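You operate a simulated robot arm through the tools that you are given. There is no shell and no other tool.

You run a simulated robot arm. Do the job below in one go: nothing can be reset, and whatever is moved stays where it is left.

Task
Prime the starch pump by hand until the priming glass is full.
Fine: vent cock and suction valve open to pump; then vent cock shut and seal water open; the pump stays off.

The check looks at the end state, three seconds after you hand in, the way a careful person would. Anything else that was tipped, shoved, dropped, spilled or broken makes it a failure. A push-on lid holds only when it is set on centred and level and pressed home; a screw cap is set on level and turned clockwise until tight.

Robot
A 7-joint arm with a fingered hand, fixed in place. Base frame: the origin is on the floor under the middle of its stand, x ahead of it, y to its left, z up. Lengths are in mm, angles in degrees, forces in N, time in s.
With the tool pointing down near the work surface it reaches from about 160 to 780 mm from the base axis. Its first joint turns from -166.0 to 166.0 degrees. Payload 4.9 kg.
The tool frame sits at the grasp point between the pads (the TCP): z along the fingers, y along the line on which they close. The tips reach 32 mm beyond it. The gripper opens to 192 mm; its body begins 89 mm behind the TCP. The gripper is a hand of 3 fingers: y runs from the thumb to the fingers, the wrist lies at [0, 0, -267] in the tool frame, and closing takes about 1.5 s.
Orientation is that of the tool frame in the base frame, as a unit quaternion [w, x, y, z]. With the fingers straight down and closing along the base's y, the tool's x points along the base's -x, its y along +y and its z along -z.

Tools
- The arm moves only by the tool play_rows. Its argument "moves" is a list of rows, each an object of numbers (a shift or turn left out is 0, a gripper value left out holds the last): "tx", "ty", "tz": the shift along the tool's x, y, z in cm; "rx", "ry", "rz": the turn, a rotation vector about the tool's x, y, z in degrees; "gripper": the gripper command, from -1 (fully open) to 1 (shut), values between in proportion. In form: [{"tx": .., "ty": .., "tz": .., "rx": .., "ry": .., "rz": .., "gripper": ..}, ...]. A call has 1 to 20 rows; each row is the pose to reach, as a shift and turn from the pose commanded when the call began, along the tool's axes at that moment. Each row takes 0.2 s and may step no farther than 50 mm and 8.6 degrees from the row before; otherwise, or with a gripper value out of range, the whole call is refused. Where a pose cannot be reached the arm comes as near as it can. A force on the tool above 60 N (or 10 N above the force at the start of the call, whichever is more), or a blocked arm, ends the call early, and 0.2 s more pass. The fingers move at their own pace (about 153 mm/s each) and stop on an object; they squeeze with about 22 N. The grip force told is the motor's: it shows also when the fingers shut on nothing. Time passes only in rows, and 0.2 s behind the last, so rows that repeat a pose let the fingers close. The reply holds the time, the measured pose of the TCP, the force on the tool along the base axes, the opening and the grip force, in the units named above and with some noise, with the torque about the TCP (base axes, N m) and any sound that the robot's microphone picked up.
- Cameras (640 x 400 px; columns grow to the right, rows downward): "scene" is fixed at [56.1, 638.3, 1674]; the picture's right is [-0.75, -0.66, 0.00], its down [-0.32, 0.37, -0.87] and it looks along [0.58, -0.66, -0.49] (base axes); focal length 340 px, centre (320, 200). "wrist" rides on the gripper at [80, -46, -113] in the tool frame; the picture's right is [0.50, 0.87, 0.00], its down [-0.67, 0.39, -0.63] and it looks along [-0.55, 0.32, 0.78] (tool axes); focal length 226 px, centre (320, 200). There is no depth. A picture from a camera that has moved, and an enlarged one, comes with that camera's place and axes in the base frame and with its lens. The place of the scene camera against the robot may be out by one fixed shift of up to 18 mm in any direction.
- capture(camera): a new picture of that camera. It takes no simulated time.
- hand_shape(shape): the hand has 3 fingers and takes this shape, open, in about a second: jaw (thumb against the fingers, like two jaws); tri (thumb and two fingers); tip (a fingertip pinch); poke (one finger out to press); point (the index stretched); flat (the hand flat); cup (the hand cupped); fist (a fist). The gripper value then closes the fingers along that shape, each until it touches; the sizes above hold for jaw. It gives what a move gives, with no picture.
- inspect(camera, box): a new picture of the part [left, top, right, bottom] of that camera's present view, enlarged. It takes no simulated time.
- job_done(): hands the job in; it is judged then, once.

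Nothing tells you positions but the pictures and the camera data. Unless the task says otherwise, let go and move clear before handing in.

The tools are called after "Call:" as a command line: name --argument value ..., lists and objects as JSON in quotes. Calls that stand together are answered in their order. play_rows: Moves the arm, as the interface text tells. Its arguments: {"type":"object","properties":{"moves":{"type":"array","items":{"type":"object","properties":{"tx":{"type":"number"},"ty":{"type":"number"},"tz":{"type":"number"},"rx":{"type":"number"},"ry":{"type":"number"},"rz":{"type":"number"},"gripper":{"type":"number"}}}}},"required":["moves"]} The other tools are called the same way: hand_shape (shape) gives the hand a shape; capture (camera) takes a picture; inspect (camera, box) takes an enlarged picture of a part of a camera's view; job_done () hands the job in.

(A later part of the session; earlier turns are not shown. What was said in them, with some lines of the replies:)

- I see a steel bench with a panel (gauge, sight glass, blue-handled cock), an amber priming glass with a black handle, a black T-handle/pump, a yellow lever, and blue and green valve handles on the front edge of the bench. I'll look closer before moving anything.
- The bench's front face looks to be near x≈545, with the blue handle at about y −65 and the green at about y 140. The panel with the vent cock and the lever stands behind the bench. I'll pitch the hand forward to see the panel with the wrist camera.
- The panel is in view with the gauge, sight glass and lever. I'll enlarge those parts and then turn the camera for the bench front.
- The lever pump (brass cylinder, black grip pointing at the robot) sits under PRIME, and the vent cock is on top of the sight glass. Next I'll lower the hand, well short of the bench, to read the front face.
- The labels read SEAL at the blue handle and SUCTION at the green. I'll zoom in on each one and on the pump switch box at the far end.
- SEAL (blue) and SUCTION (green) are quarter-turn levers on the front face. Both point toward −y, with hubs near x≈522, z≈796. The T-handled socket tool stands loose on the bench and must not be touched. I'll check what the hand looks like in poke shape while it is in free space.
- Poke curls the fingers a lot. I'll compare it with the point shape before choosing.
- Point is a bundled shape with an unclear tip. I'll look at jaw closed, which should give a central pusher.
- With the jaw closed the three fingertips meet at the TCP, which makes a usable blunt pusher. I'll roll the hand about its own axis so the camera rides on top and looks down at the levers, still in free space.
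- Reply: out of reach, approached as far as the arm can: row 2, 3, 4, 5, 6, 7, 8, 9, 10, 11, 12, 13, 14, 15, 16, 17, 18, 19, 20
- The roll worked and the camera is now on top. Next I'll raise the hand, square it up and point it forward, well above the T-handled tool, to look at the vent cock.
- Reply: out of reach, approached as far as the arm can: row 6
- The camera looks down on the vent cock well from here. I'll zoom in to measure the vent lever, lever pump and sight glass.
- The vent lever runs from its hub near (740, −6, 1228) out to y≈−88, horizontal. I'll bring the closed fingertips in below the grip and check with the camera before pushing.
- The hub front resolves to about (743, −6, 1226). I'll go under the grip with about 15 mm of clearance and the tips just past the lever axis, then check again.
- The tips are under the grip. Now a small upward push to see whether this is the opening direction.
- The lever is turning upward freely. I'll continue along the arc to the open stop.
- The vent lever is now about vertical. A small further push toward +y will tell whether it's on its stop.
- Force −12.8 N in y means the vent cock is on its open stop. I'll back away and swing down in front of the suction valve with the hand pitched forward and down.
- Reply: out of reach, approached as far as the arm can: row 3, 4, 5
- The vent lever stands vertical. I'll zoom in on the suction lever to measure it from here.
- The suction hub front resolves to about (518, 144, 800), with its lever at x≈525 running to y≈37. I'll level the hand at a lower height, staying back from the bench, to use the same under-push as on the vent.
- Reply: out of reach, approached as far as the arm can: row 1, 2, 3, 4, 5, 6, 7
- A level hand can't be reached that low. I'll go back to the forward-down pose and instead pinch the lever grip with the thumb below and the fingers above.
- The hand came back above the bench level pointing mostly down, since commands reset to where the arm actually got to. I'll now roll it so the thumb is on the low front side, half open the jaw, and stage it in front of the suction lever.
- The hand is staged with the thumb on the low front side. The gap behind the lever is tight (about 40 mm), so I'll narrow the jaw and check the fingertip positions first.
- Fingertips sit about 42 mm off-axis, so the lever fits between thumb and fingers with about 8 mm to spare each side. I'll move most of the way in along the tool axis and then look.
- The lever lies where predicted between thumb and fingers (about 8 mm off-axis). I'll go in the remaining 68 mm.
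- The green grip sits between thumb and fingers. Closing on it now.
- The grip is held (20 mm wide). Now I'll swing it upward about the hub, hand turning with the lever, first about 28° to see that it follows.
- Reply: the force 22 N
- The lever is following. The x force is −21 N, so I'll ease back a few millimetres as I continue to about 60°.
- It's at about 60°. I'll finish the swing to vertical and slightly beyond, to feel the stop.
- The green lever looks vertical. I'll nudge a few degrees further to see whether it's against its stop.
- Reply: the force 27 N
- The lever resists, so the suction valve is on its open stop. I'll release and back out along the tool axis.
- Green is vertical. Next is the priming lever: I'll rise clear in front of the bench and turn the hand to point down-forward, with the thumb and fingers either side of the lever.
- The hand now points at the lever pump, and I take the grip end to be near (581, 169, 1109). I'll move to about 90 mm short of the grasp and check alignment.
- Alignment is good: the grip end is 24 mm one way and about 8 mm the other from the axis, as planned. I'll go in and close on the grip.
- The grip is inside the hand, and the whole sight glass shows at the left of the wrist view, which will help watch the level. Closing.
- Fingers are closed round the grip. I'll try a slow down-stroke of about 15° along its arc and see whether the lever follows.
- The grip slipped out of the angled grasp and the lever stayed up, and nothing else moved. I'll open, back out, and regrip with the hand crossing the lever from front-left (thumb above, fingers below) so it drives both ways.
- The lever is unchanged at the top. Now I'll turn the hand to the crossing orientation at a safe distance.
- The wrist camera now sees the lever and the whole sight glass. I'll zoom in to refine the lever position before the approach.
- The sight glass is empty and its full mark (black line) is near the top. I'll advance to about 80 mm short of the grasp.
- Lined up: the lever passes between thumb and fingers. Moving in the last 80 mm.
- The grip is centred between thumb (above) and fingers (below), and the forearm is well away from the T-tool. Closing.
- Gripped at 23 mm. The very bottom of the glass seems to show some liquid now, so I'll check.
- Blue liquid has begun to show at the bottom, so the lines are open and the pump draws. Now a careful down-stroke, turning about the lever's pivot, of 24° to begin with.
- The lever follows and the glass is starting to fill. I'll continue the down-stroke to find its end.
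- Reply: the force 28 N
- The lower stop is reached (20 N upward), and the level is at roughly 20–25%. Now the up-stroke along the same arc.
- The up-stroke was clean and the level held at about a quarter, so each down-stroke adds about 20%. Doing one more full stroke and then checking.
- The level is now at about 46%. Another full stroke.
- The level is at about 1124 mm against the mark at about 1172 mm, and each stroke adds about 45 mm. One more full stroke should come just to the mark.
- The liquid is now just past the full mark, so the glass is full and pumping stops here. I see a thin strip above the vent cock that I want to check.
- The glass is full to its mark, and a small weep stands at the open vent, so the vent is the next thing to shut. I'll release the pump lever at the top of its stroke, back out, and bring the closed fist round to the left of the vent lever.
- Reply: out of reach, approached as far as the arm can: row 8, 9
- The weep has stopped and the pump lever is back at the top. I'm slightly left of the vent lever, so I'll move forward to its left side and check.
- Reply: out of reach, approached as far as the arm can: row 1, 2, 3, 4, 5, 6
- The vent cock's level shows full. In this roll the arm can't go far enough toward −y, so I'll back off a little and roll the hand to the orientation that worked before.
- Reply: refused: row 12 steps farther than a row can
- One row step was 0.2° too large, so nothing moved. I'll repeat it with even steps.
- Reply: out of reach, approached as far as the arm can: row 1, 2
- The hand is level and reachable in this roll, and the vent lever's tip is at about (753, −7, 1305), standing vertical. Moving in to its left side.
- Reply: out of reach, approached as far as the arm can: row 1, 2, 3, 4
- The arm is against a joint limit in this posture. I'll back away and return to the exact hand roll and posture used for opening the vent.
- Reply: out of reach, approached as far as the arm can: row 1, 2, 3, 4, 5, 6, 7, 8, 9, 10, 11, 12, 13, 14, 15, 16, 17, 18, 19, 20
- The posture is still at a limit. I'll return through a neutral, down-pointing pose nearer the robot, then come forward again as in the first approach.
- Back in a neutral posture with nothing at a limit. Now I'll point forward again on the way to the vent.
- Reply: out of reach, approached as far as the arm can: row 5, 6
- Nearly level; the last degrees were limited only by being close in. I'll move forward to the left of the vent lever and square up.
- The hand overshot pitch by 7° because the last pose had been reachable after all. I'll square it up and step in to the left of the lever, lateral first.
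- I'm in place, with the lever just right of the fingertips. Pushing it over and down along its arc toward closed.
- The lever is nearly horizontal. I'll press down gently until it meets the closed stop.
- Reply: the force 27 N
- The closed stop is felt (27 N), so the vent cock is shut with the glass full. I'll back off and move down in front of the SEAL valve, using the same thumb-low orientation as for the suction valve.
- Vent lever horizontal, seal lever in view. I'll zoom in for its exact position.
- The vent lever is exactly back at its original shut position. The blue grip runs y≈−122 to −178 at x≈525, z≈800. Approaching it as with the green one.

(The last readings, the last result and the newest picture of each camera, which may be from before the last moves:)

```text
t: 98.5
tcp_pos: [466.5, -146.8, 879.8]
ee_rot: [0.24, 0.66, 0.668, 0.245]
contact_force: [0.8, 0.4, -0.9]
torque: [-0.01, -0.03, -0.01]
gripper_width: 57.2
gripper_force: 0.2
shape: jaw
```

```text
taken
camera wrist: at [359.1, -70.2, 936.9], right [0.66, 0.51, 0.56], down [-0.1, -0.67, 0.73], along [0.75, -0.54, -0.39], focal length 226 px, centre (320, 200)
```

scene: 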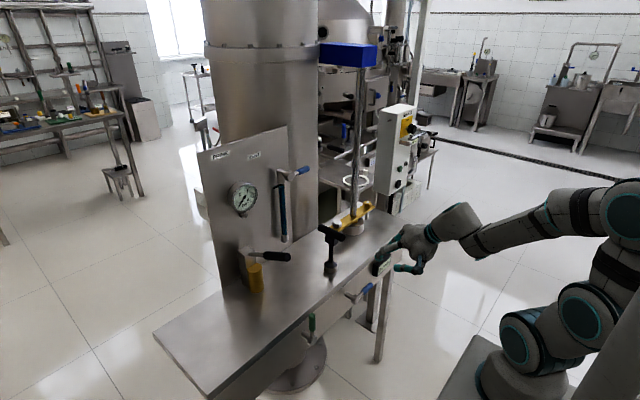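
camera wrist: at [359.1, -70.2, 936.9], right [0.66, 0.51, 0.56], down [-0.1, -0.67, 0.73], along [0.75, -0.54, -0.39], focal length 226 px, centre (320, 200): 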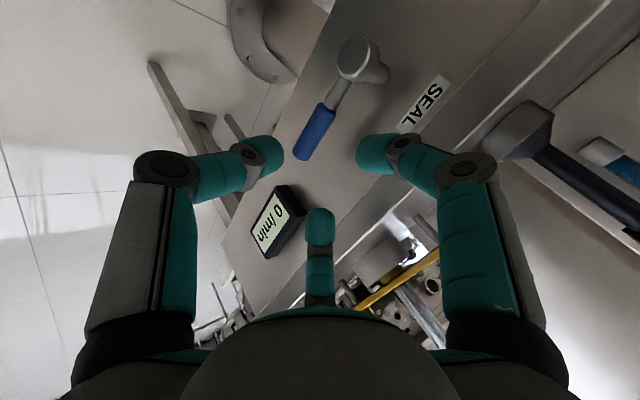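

Same picture as with the green lever, well aligned. Going in and closing.

Call:
play_rows --moves '[{"ty": 0.1, "tz": 2.2, "gripper": 0.4}, {"ty": 0.2, "tz": 4.4}, {"ty": 0.2, "tz": 6.0}, {"ty": 0.2, "tz": 7.2}, {"ty": 0.2, "tz": 7.2}, {"ty": 0.2, "tz": 7.2, "gripper": 0.6}, {"ty": 0.2, "tz": 7.2, "gripper": 0.75}, {"ty": 0.2, "tz": 7.2, "gripper": 0.9}, {"ty": 0.2, "tz": 7.2, "gripper": 1}, {"ty": 0.2, "tz": 7.2, "gripper": 1}]'

Call:
capture --camera "wrist"

```text
t: 100.7
tcp_pos: [513.7, -144.9, 826.7]
ee_rot: [0.238, 0.661, 0.669, 0.243]
contact_force: [-18.3, -0.6, -1.3]
torque: [-0.02, 0.59, 0.0]
gripper_width: 15.1
gripper_force: 22.2
shape: jaw
```

```text
taken
camera wrist: at [406.3, -67.9, 884.3], right [0.66, 0.51, 0.56], down [-0.1, -0.67, 0.73], along [0.75, -0.54, -0.39], focal length 226 px, centre (320, 200)
```

wrist: 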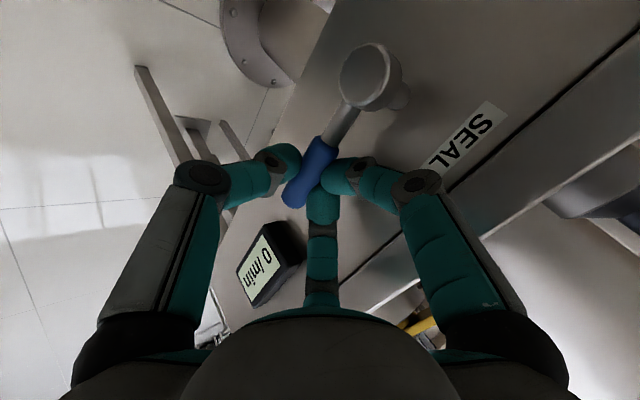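

Gripped. Now I'll swing it up about its hub in the same way, easing back about 3 mm.

Call:
play_rows --moves '[{"tx": 0.38, "ty": 0.42, "tz": -0.74, "ry": -5.36, "rz": -4.5, "gripper": 1}, {"tx": 0.86, "ty": 0.81, "tz": -1.42, "ry": -10.72, "rz": -9.0}, {"tx": 1.43, "ty": 1.27, "tz": -1.98, "ry": -16.1, "rz": -13.5}, {"tx": 2.08, "ty": 1.68, "tz": -2.47, "ry": -21.45, "rz": -18.0}, {"tx": 2.08, "ty": 1.68, "tz": -2.47, "ry": -21.45, "rz": -18.0}]'

Call:
capture --camera "wrist"

Call:
inspect --camera "scene" --box '[320, 220, 480, 340]'

```text
t: 101.9
tcp_pos: [516.0, -123.7, 857.1]
ee_rot: [0.396, 0.582, 0.706, 0.078]
contact_force: [0.3, 0.1, -1.7]
torque: [-0.03, -0.05, 0.15]
gripper_width: 16.1
gripper_force: 22.2
shape: jaw
out of reach, approached as far as the arm can: row 2
```

```text
taken
camera wrist: at [406.8, -29.8, 871.6], right [0.65, 0.71, 0.26], down [-0.11, -0.25, 0.96], along [0.75, -0.66, -0.09], focal length 226 px, centre (320, 200)
```

wrist: 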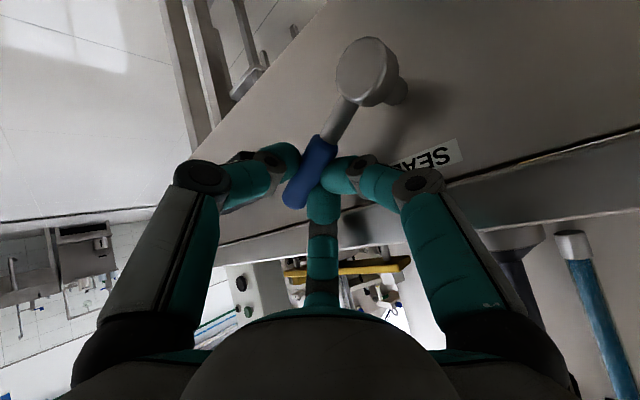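

```text
3.33 times, centred on (400, 280) of scene
camera zoom: at [56.1, 638.3, 1674.0], right [-0.75, -0.66, 0.0], down [-0.32, 0.37, -0.87], along [0.58, -0.66, -0.49], focal length 1132 px, centre (53, -67)
```

zoom: 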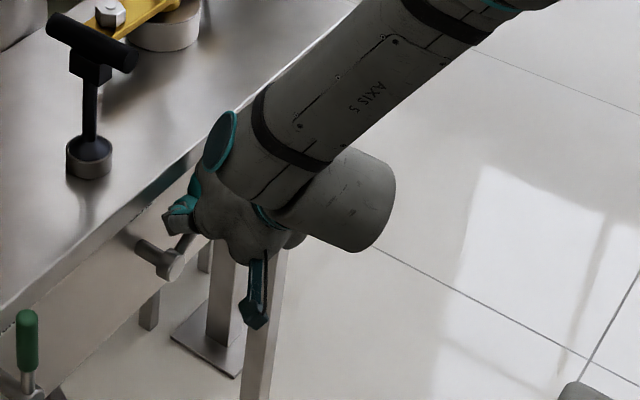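

It follows well at about 28°. Continuing to about 60°.

Call:
play_rows --moves '[{"tx": 0.44, "ty": 0.53, "tz": -0.78, "ry": -6.13, "rz": -5.14, "gripper": 1}, {"tx": 1.0, "ty": 1.0, "tz": -1.51, "ry": -12.26, "rz": -10.29}, {"tx": 1.69, "ty": 1.43, "tz": -2.17, "ry": -18.38, "rz": -15.43}, {"tx": 2.47, "ty": 1.86, "tz": -2.68, "ry": -24.51, "rz": -20.58}, {"tx": 2.47, "ty": 1.86, "tz": -2.68, "ry": -24.51, "rz": -20.58}]'

Call:
capture --camera "wrist"

Call:
inspect --camera "scene" --box '[300, 220, 480, 350]'

```text
t: 103.1
tcp_pos: [509.3, -88.7, 875.3]
ee_rot: [0.542, 0.45, 0.7, -0.118]
contact_force: [15.5, 4.2, -7.4]
torque: [0.22, -0.08, 0.36]
gripper_width: 14.0
gripper_force: 22.1
shape: jaw
```

```text
taken
camera wrist: at [400.7, -2.3, 835.0], right [0.65, 0.74, -0.15], down [-0.11, 0.3, 0.95], along [0.75, -0.6, 0.28], focal length 226 px, centre (320, 200)
```

wrist: 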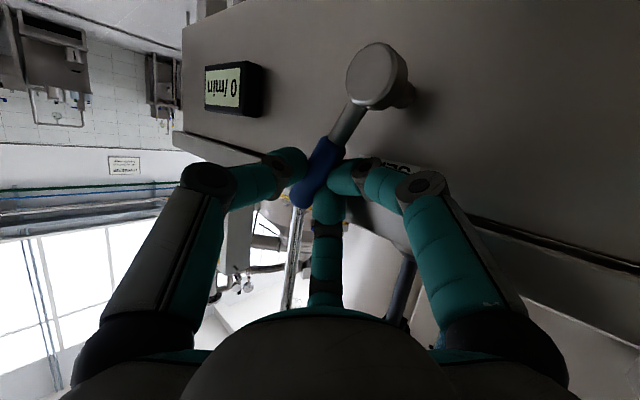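

```text
3.08 times, centred on (390, 285) of scene
camera zoom: at [56.1, 638.3, 1674.0], right [-0.75, -0.66, 0.0], down [-0.32, 0.37, -0.87], along [0.58, -0.66, -0.49], focal length 1045 px, centre (105, -62)
```

zoom: 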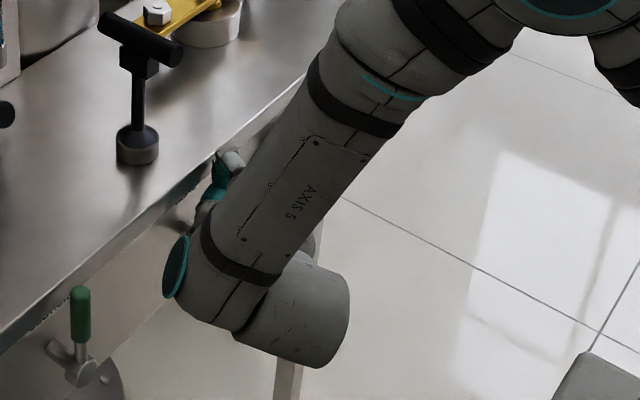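

At about 60°, with the arm clear of the green lever. Finishing to vertical.

Call:
play_rows --moves '[{"tx": 0.44, "ty": 0.77, "tz": -0.6, "ry": -6.13, "rz": -5.14, "gripper": 1}, {"tx": 1.01, "ty": 1.34, "tz": -1.29, "ry": -12.26, "rz": -10.29}, {"tx": 1.7, "ty": 1.85, "tz": -1.89, "ry": -18.38, "rz": -15.43}, {"tx": 2.29, "ty": 2.2, "tz": -2.31, "ry": -22.98, "rz": -19.29}, {"tx": 2.71, "ty": 2.41, "tz": -2.55, "ry": -26.04, "rz": -21.86}, {"tx": 2.71, "ty": 2.41, "tz": -2.55, "ry": -26.04, "rz": -21.86}]'

Call:
capture --camera "wrist"

Call:
inspect --camera "scene" --box '[300, 220, 480, 350]'

```text
t: 104.5
tcp_pos: [507.8, -44.0, 867.5]
ee_rot: [0.652, 0.273, 0.632, -0.318]
contact_force: [-12.2, -3.0, 1.8]
torque: [-0.01, -0.1, -0.35]
gripper_width: 14.1
gripper_force: 22.2
shape: jaw
```

```text
taken
camera wrist: at [400.6, 5.2, 785.6], right [0.66, 0.53, -0.54], down [-0.12, 0.78, 0.62], along [0.75, -0.34, 0.57], focal length 226 px, centre (320, 200)
```

wrist: 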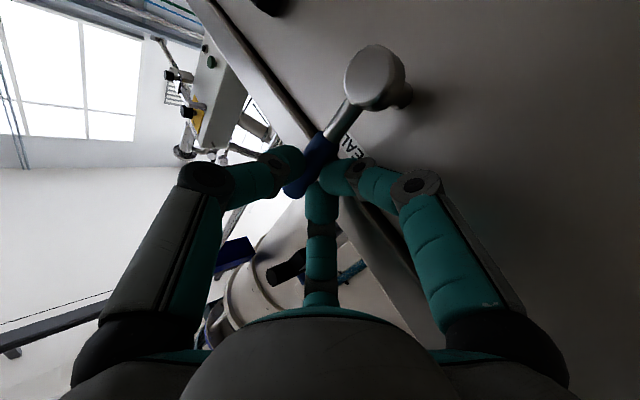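

```text
3.08 times, centred on (390, 285) of scene
camera zoom: at [56.1, 638.3, 1674.0], right [-0.75, -0.66, 0.0], down [-0.32, 0.37, -0.87], along [0.58, -0.66, -0.49], focal length 1045 px, centre (105, -62)
```

zoom: 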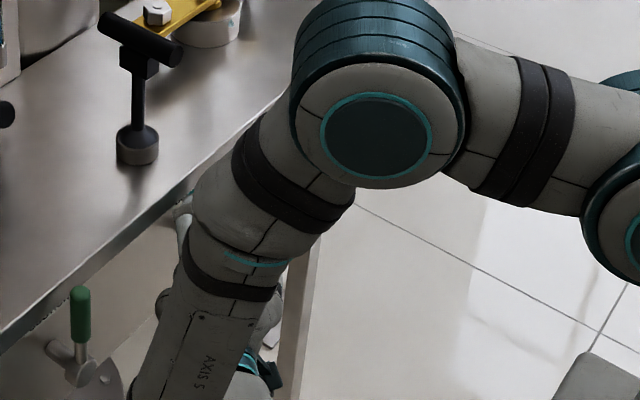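

The lever looks vertical. I'll nudge it on to the stop as before and check the flow meter.

Call:
play_rows --moves '[{"tx": 0.16, "ty": 0.21, "tz": -0.25, "ry": -2.3, "rz": -1.93, "gripper": 1}, {"tx": 0.33, "ty": 0.43, "tz": -0.51, "ry": -4.6, "rz": -3.86}, {"tx": 0.33, "ty": 0.43, "tz": -0.51, "ry": -4.6, "rz": -3.86}]'

Call:
capture --camera "scene"

```text
t: 105.3
tcp_pos: [507.9, -39.6, 864.6]
ee_rot: [0.665, 0.239, 0.614, -0.351]
contact_force: [-27.8, -9.5, 2.3]
torque: [0.0, -0.22, -1.01]
gripper_width: 14.8
gripper_force: 22.1
shape: jaw
```

```text
taken
```

scene: 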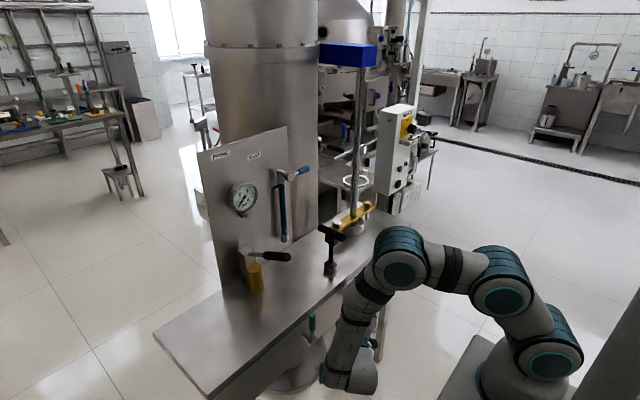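

Resistance is the same as at the suction valve's stop, so the seal valve is at its open stop. I'll release and back out along the tool axis.

Call:
play_rows --moves '[{"gripper": 0.4}, {"gripper": 0.4}, {"gripper": 0.4}, {"gripper": 0.4}]'

Call:
play_rows --moves '[{"tz": -2}, {"tz": -4.5}, {"tz": -7}, {"tz": -10}, {"tz": -12}]'

Call:
capture --camera "wrist"

Call:
capture --camera "scene"

```text
t: 106.3
tcp_pos: [509.7, -38.5, 864.1]
ee_rot: [0.667, 0.239, 0.614, -0.348]
contact_force: [-0.2, -0.1, 0.2]
torque: [0.01, -0.02, -0.03]
gripper_width: 57.5
gripper_force: 0.0
shape: jaw
```

```text
t: 107.5
tcp_pos: [429.6, 51.8, 846.2]
ee_rot: [0.667, 0.238, 0.614, -0.349]
contact_force: [-0.4, 0.7, 1.1]
torque: [-0.02, -0.01, 0.02]
gripper_width: 57.1
gripper_force: 0.1
shape: jaw
```

```text
taken
camera wrist: at [322.6, 92.1, 759.0], right [0.66, 0.47, -0.59], down [-0.12, 0.84, 0.54], along [0.74, -0.28, 0.61], focal length 226 px, centre (320, 200)
```

wrist: 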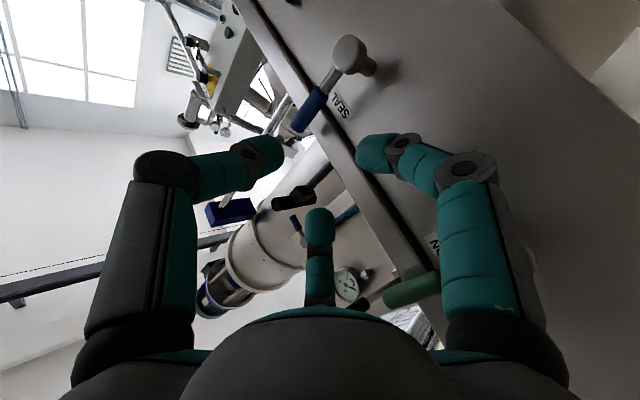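

```text
taken
```

scene: 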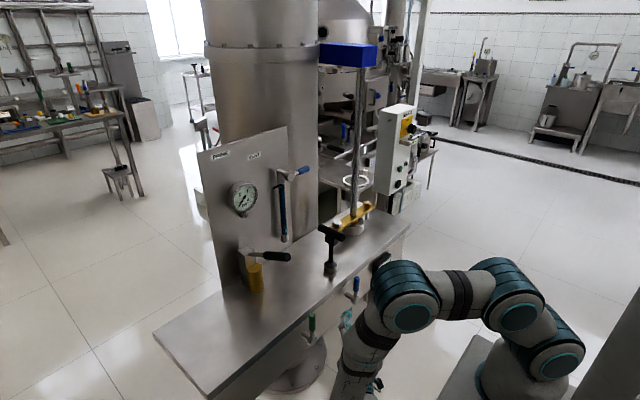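

Both front levers stand vertical and the hand is free. I'll raise the arm clear so I can check the flow meter and everything else.

Call:
play_rows --moves '[{"tx": -3.69, "ty": -0.35, "tz": -0.02, "rx": -4.53, "ry": 5.89, "rz": -1.8, "gripper": 0.4}, {"tx": -7.39, "ty": -0.7, "tz": -0.03, "rx": -9.05, "ry": 11.78, "rz": -3.6}, {"tx": -11.08, "ty": -1.04, "tz": -0.05, "rx": -13.58, "ry": 17.67, "rz": -5.4}, {"tx": -14.77, "ty": -1.39, "tz": -0.06, "rx": -18.11, "ry": 23.56, "rz": -7.2}, {"tx": -18.46, "ty": -1.74, "tz": -0.08, "rx": -22.64, "ry": 29.45, "rz": -9.0}, {"tx": -22.16, "ty": -2.09, "tz": -0.09, "rx": -27.16, "ry": 35.35, "rz": -10.8}, {"tx": -25.85, "ty": -2.44, "tz": -0.11, "rx": -31.69, "ry": 41.24, "rz": -12.6}, {"tx": -29.54, "ty": -2.79, "tz": -0.12, "rx": -36.22, "ry": 47.13, "rz": -14.4}, {"tx": -33.23, "ty": -3.13, "tz": -0.14, "rx": -40.74, "ry": 53.02, "rz": -16.2}, {"tx": -36.93, "ty": -3.48, "tz": -0.15, "rx": -45.27, "ry": 58.91, "rz": -18.0}, {"tx": -40.62, "ty": -3.83, "tz": -0.17, "rx": -49.8, "ry": 64.8, "rz": -19.8}, {"tx": -40.62, "ty": -3.83, "tz": -0.17, "rx": -49.8, "ry": 64.8, "rz": -19.8}]'

Call:
capture --camera "wrist"

Call:
capture --camera "scene"

```text
t: 110.1
tcp_pos: [187.9, 293.2, 1048.7]
ee_rot: [0.291, 0.051, 0.955, 0.0]
contact_force: [-0.3, 0.6, -0.2]
torque: [0.02, 0.0, -0.01]
gripper_width: 57.9
gripper_force: 0.1
shape: jaw
out of reach, approached as far as the arm can: row 6, 7, 8, 9, 10, 11, 12
```

```text
taken
camera wrist: at [55.6, 257.1, 1097.4], right [-0.33, 0.91, -0.25], down [0.24, 0.34, 0.91], along [0.91, 0.24, -0.33], focal length 226 px, centre (320, 200)
```

wrist: 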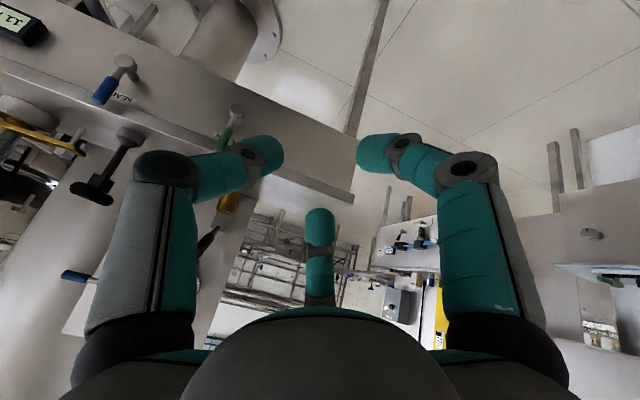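

```text
taken
```

scene: 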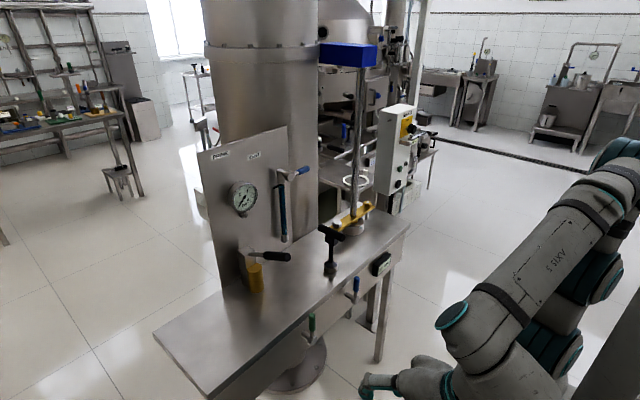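

The arm is well clear of the rig. Now I'll check the flow meter, the valve levers, the vent, the glass and the loose T-tool.

Call:
inspect --camera "scene" --box '[290, 230, 410, 350]'

Call:
inspect --camera "scene" --box '[190, 130, 330, 300]'

Call:
inspect --camera "wrist" --box '[0, 0, 260, 170]'

Call:
inspect --camera "scene" --box '[310, 140, 430, 280]'

```text
3.33 times, centred on (350, 290) of scene
camera zoom: at [56.1, 638.3, 1674.0], right [-0.75, -0.66, 0.0], down [-0.32, 0.37, -0.87], along [0.58, -0.66, -0.49], focal length 1132 px, centre (220, -100)
```

zoom: 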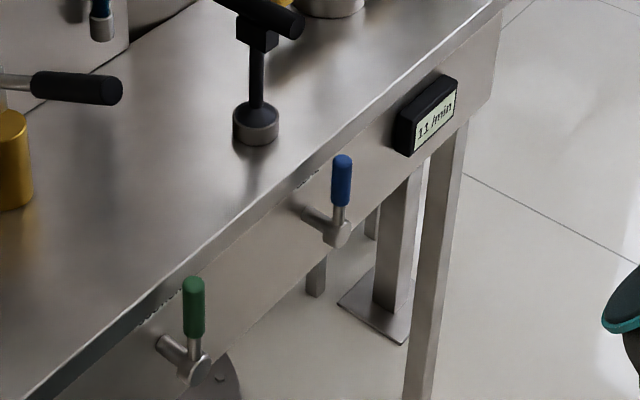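

```text
2.35 times, centred on (260, 215) of scene
camera zoom: at [56.1, 638.3, 1674.0], right [-0.75, -0.66, 0.0], down [-0.32, 0.37, -0.87], along [0.58, -0.66, -0.49], focal length 799 px, centre (461, 165)
```

zoom: 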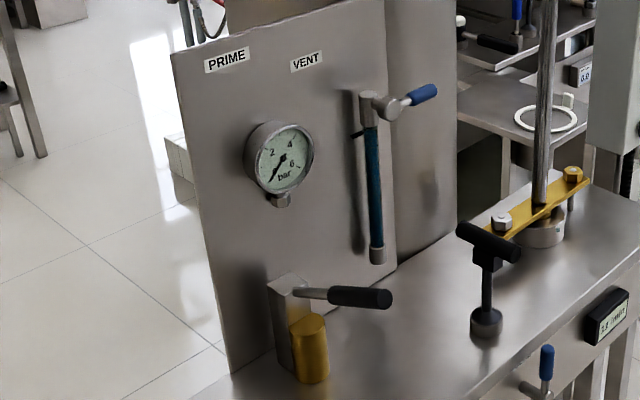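

```text
2.35 times, centred on (130, 85) of wrist
camera zoom: at [55.6, 257.1, 1097.4], right [-0.33, 0.91, -0.25], down [0.24, 0.34, 0.91], along [0.91, 0.24, -0.33], focal length 532 px, centre (767, 471)
```

zoom: 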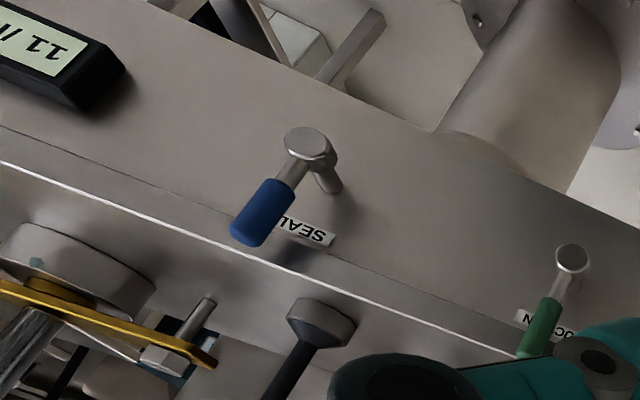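

```text
2.86 times, centred on (370, 210) of scene
camera zoom: at [56.1, 638.3, 1674.0], right [-0.75, -0.66, 0.0], down [-0.32, 0.37, -0.87], along [0.58, -0.66, -0.49], focal length 970 px, centre (177, 171)
```

zoom: 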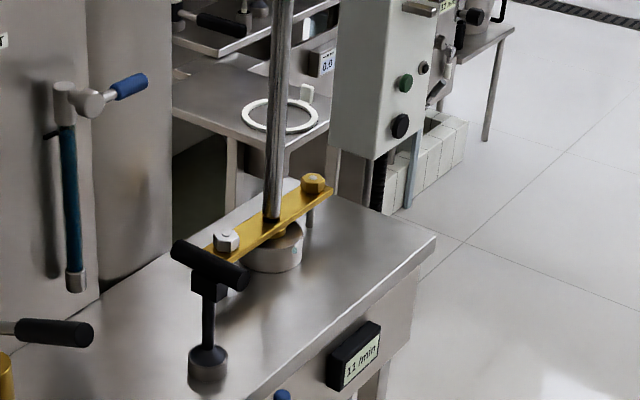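

The meter reads 11 l/min, the vent lever is shut, and the pump lever and T-tool are where they were. A last look at the glass level against its mark.

Call:
inspect --camera "scene" --box '[265, 155, 325, 195]'

Call:
inspect --camera "scene" --box '[340, 190, 390, 225]'

```text
10.00 times, centred on (295, 175) of scene
camera zoom: at [56.1, 638.3, 1674.0], right [-0.75, -0.66, 0.0], down [-0.32, 0.37, -0.87], along [0.58, -0.66, -0.49], focal length 3397 px, centre (570, 450)
```

zoom: 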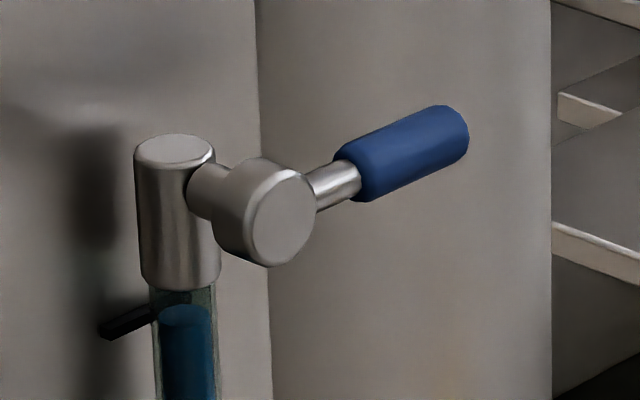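

```text
11.43 times, centred on (365, 208) of scene
camera zoom: at [56.1, 638.3, 1674.0], right [-0.75, -0.66, 0.0], down [-0.32, 0.37, -0.87], along [0.58, -0.66, -0.49], focal length 3882 px, centre (-194, 114)
```

zoom: 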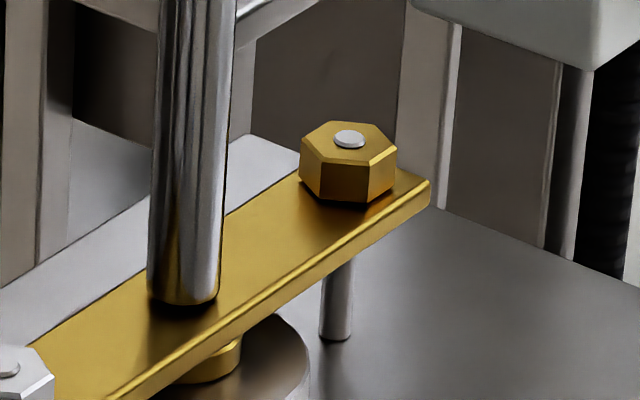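

The liquid seems right at the mark. To be sure it hasn't dropped, I'll compare with the same zoom as right after the last stroke.

Call:
inspect --camera "scene" --box '[260, 160, 320, 250]'

Call:
inspect --camera "scene" --box '[274, 178, 294, 192]'

```text
4.44 times, centred on (290, 205) of scene
camera zoom: at [56.1, 638.3, 1674.0], right [-0.75, -0.66, 0.0], down [-0.32, 0.37, -0.87], along [0.58, -0.66, -0.49], focal length 1510 px, centre (453, 178)
```

zoom: 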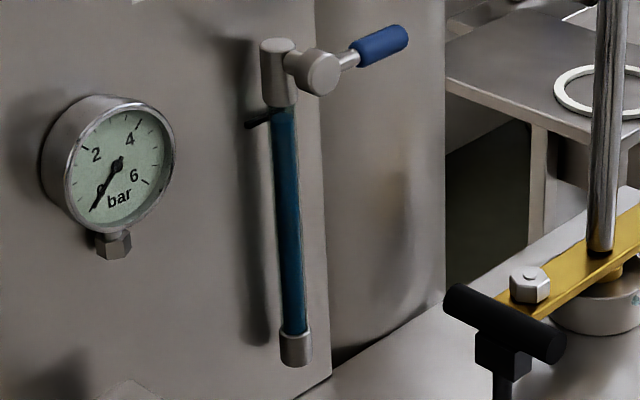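

```text
16.00 times, centred on (284, 185) of scene
camera zoom: at [56.1, 638.3, 1674.0], right [-0.75, -0.66, 0.0], down [-0.32, 0.37, -0.87], along [0.58, -0.66, -0.49], focal length 5435 px, centre (896, 440)
```

zoom: 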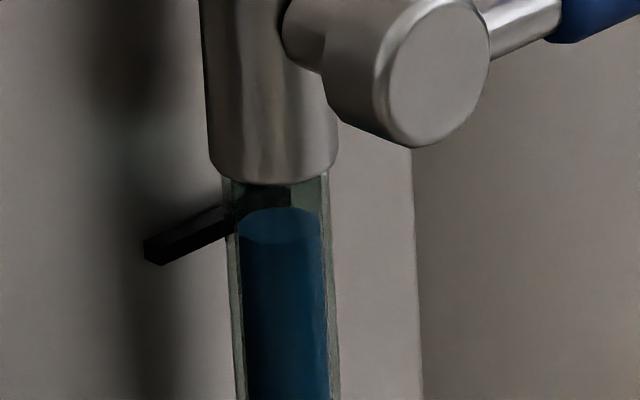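

The priming glass is full: the liquid is slightly above the mark and hasn't changed since the last stroke. The suction lever is vertical (open), the vent is shut on its stop, and the seal water reads 11 l/min. I never touched the pump switch box, the T-tool is in place, and the arm is clear, so I'm handing in.

Call:
job_done

```text
The job is handed in.
```

The starch pump is primed, and I've handed the job in. The priming glass is filled to just above its mark, and the level held after I stopped pumping.

- **Vent cock:** I opened it before pumping and shut it again once the glass was full. It is back at its original shut position, pressed against the stop. A small weep showed at the vent when the glass filled, and it stopped before I shut the cock.
- **Suction valve:** turned from horizontal to vertical until it met its stop, which I took as open to the pump. The glass filled with it there.
- **Seal water:** turned to its open stop, and the flow meter now reads 11 l/min.
- **Pump:** left off; I never touched the switch box.
- **Hand lever:** back at the top of its stroke, where it started. On the first try the grip slipped off and I had to regrip, but nothing else moved.

The loose T-handled tool on the bench was not disturbed, and the arm is parked clear of the rig. After I opened the seal water, a faint teal speck showed at the shaft gland. It may be a drip of seal water.
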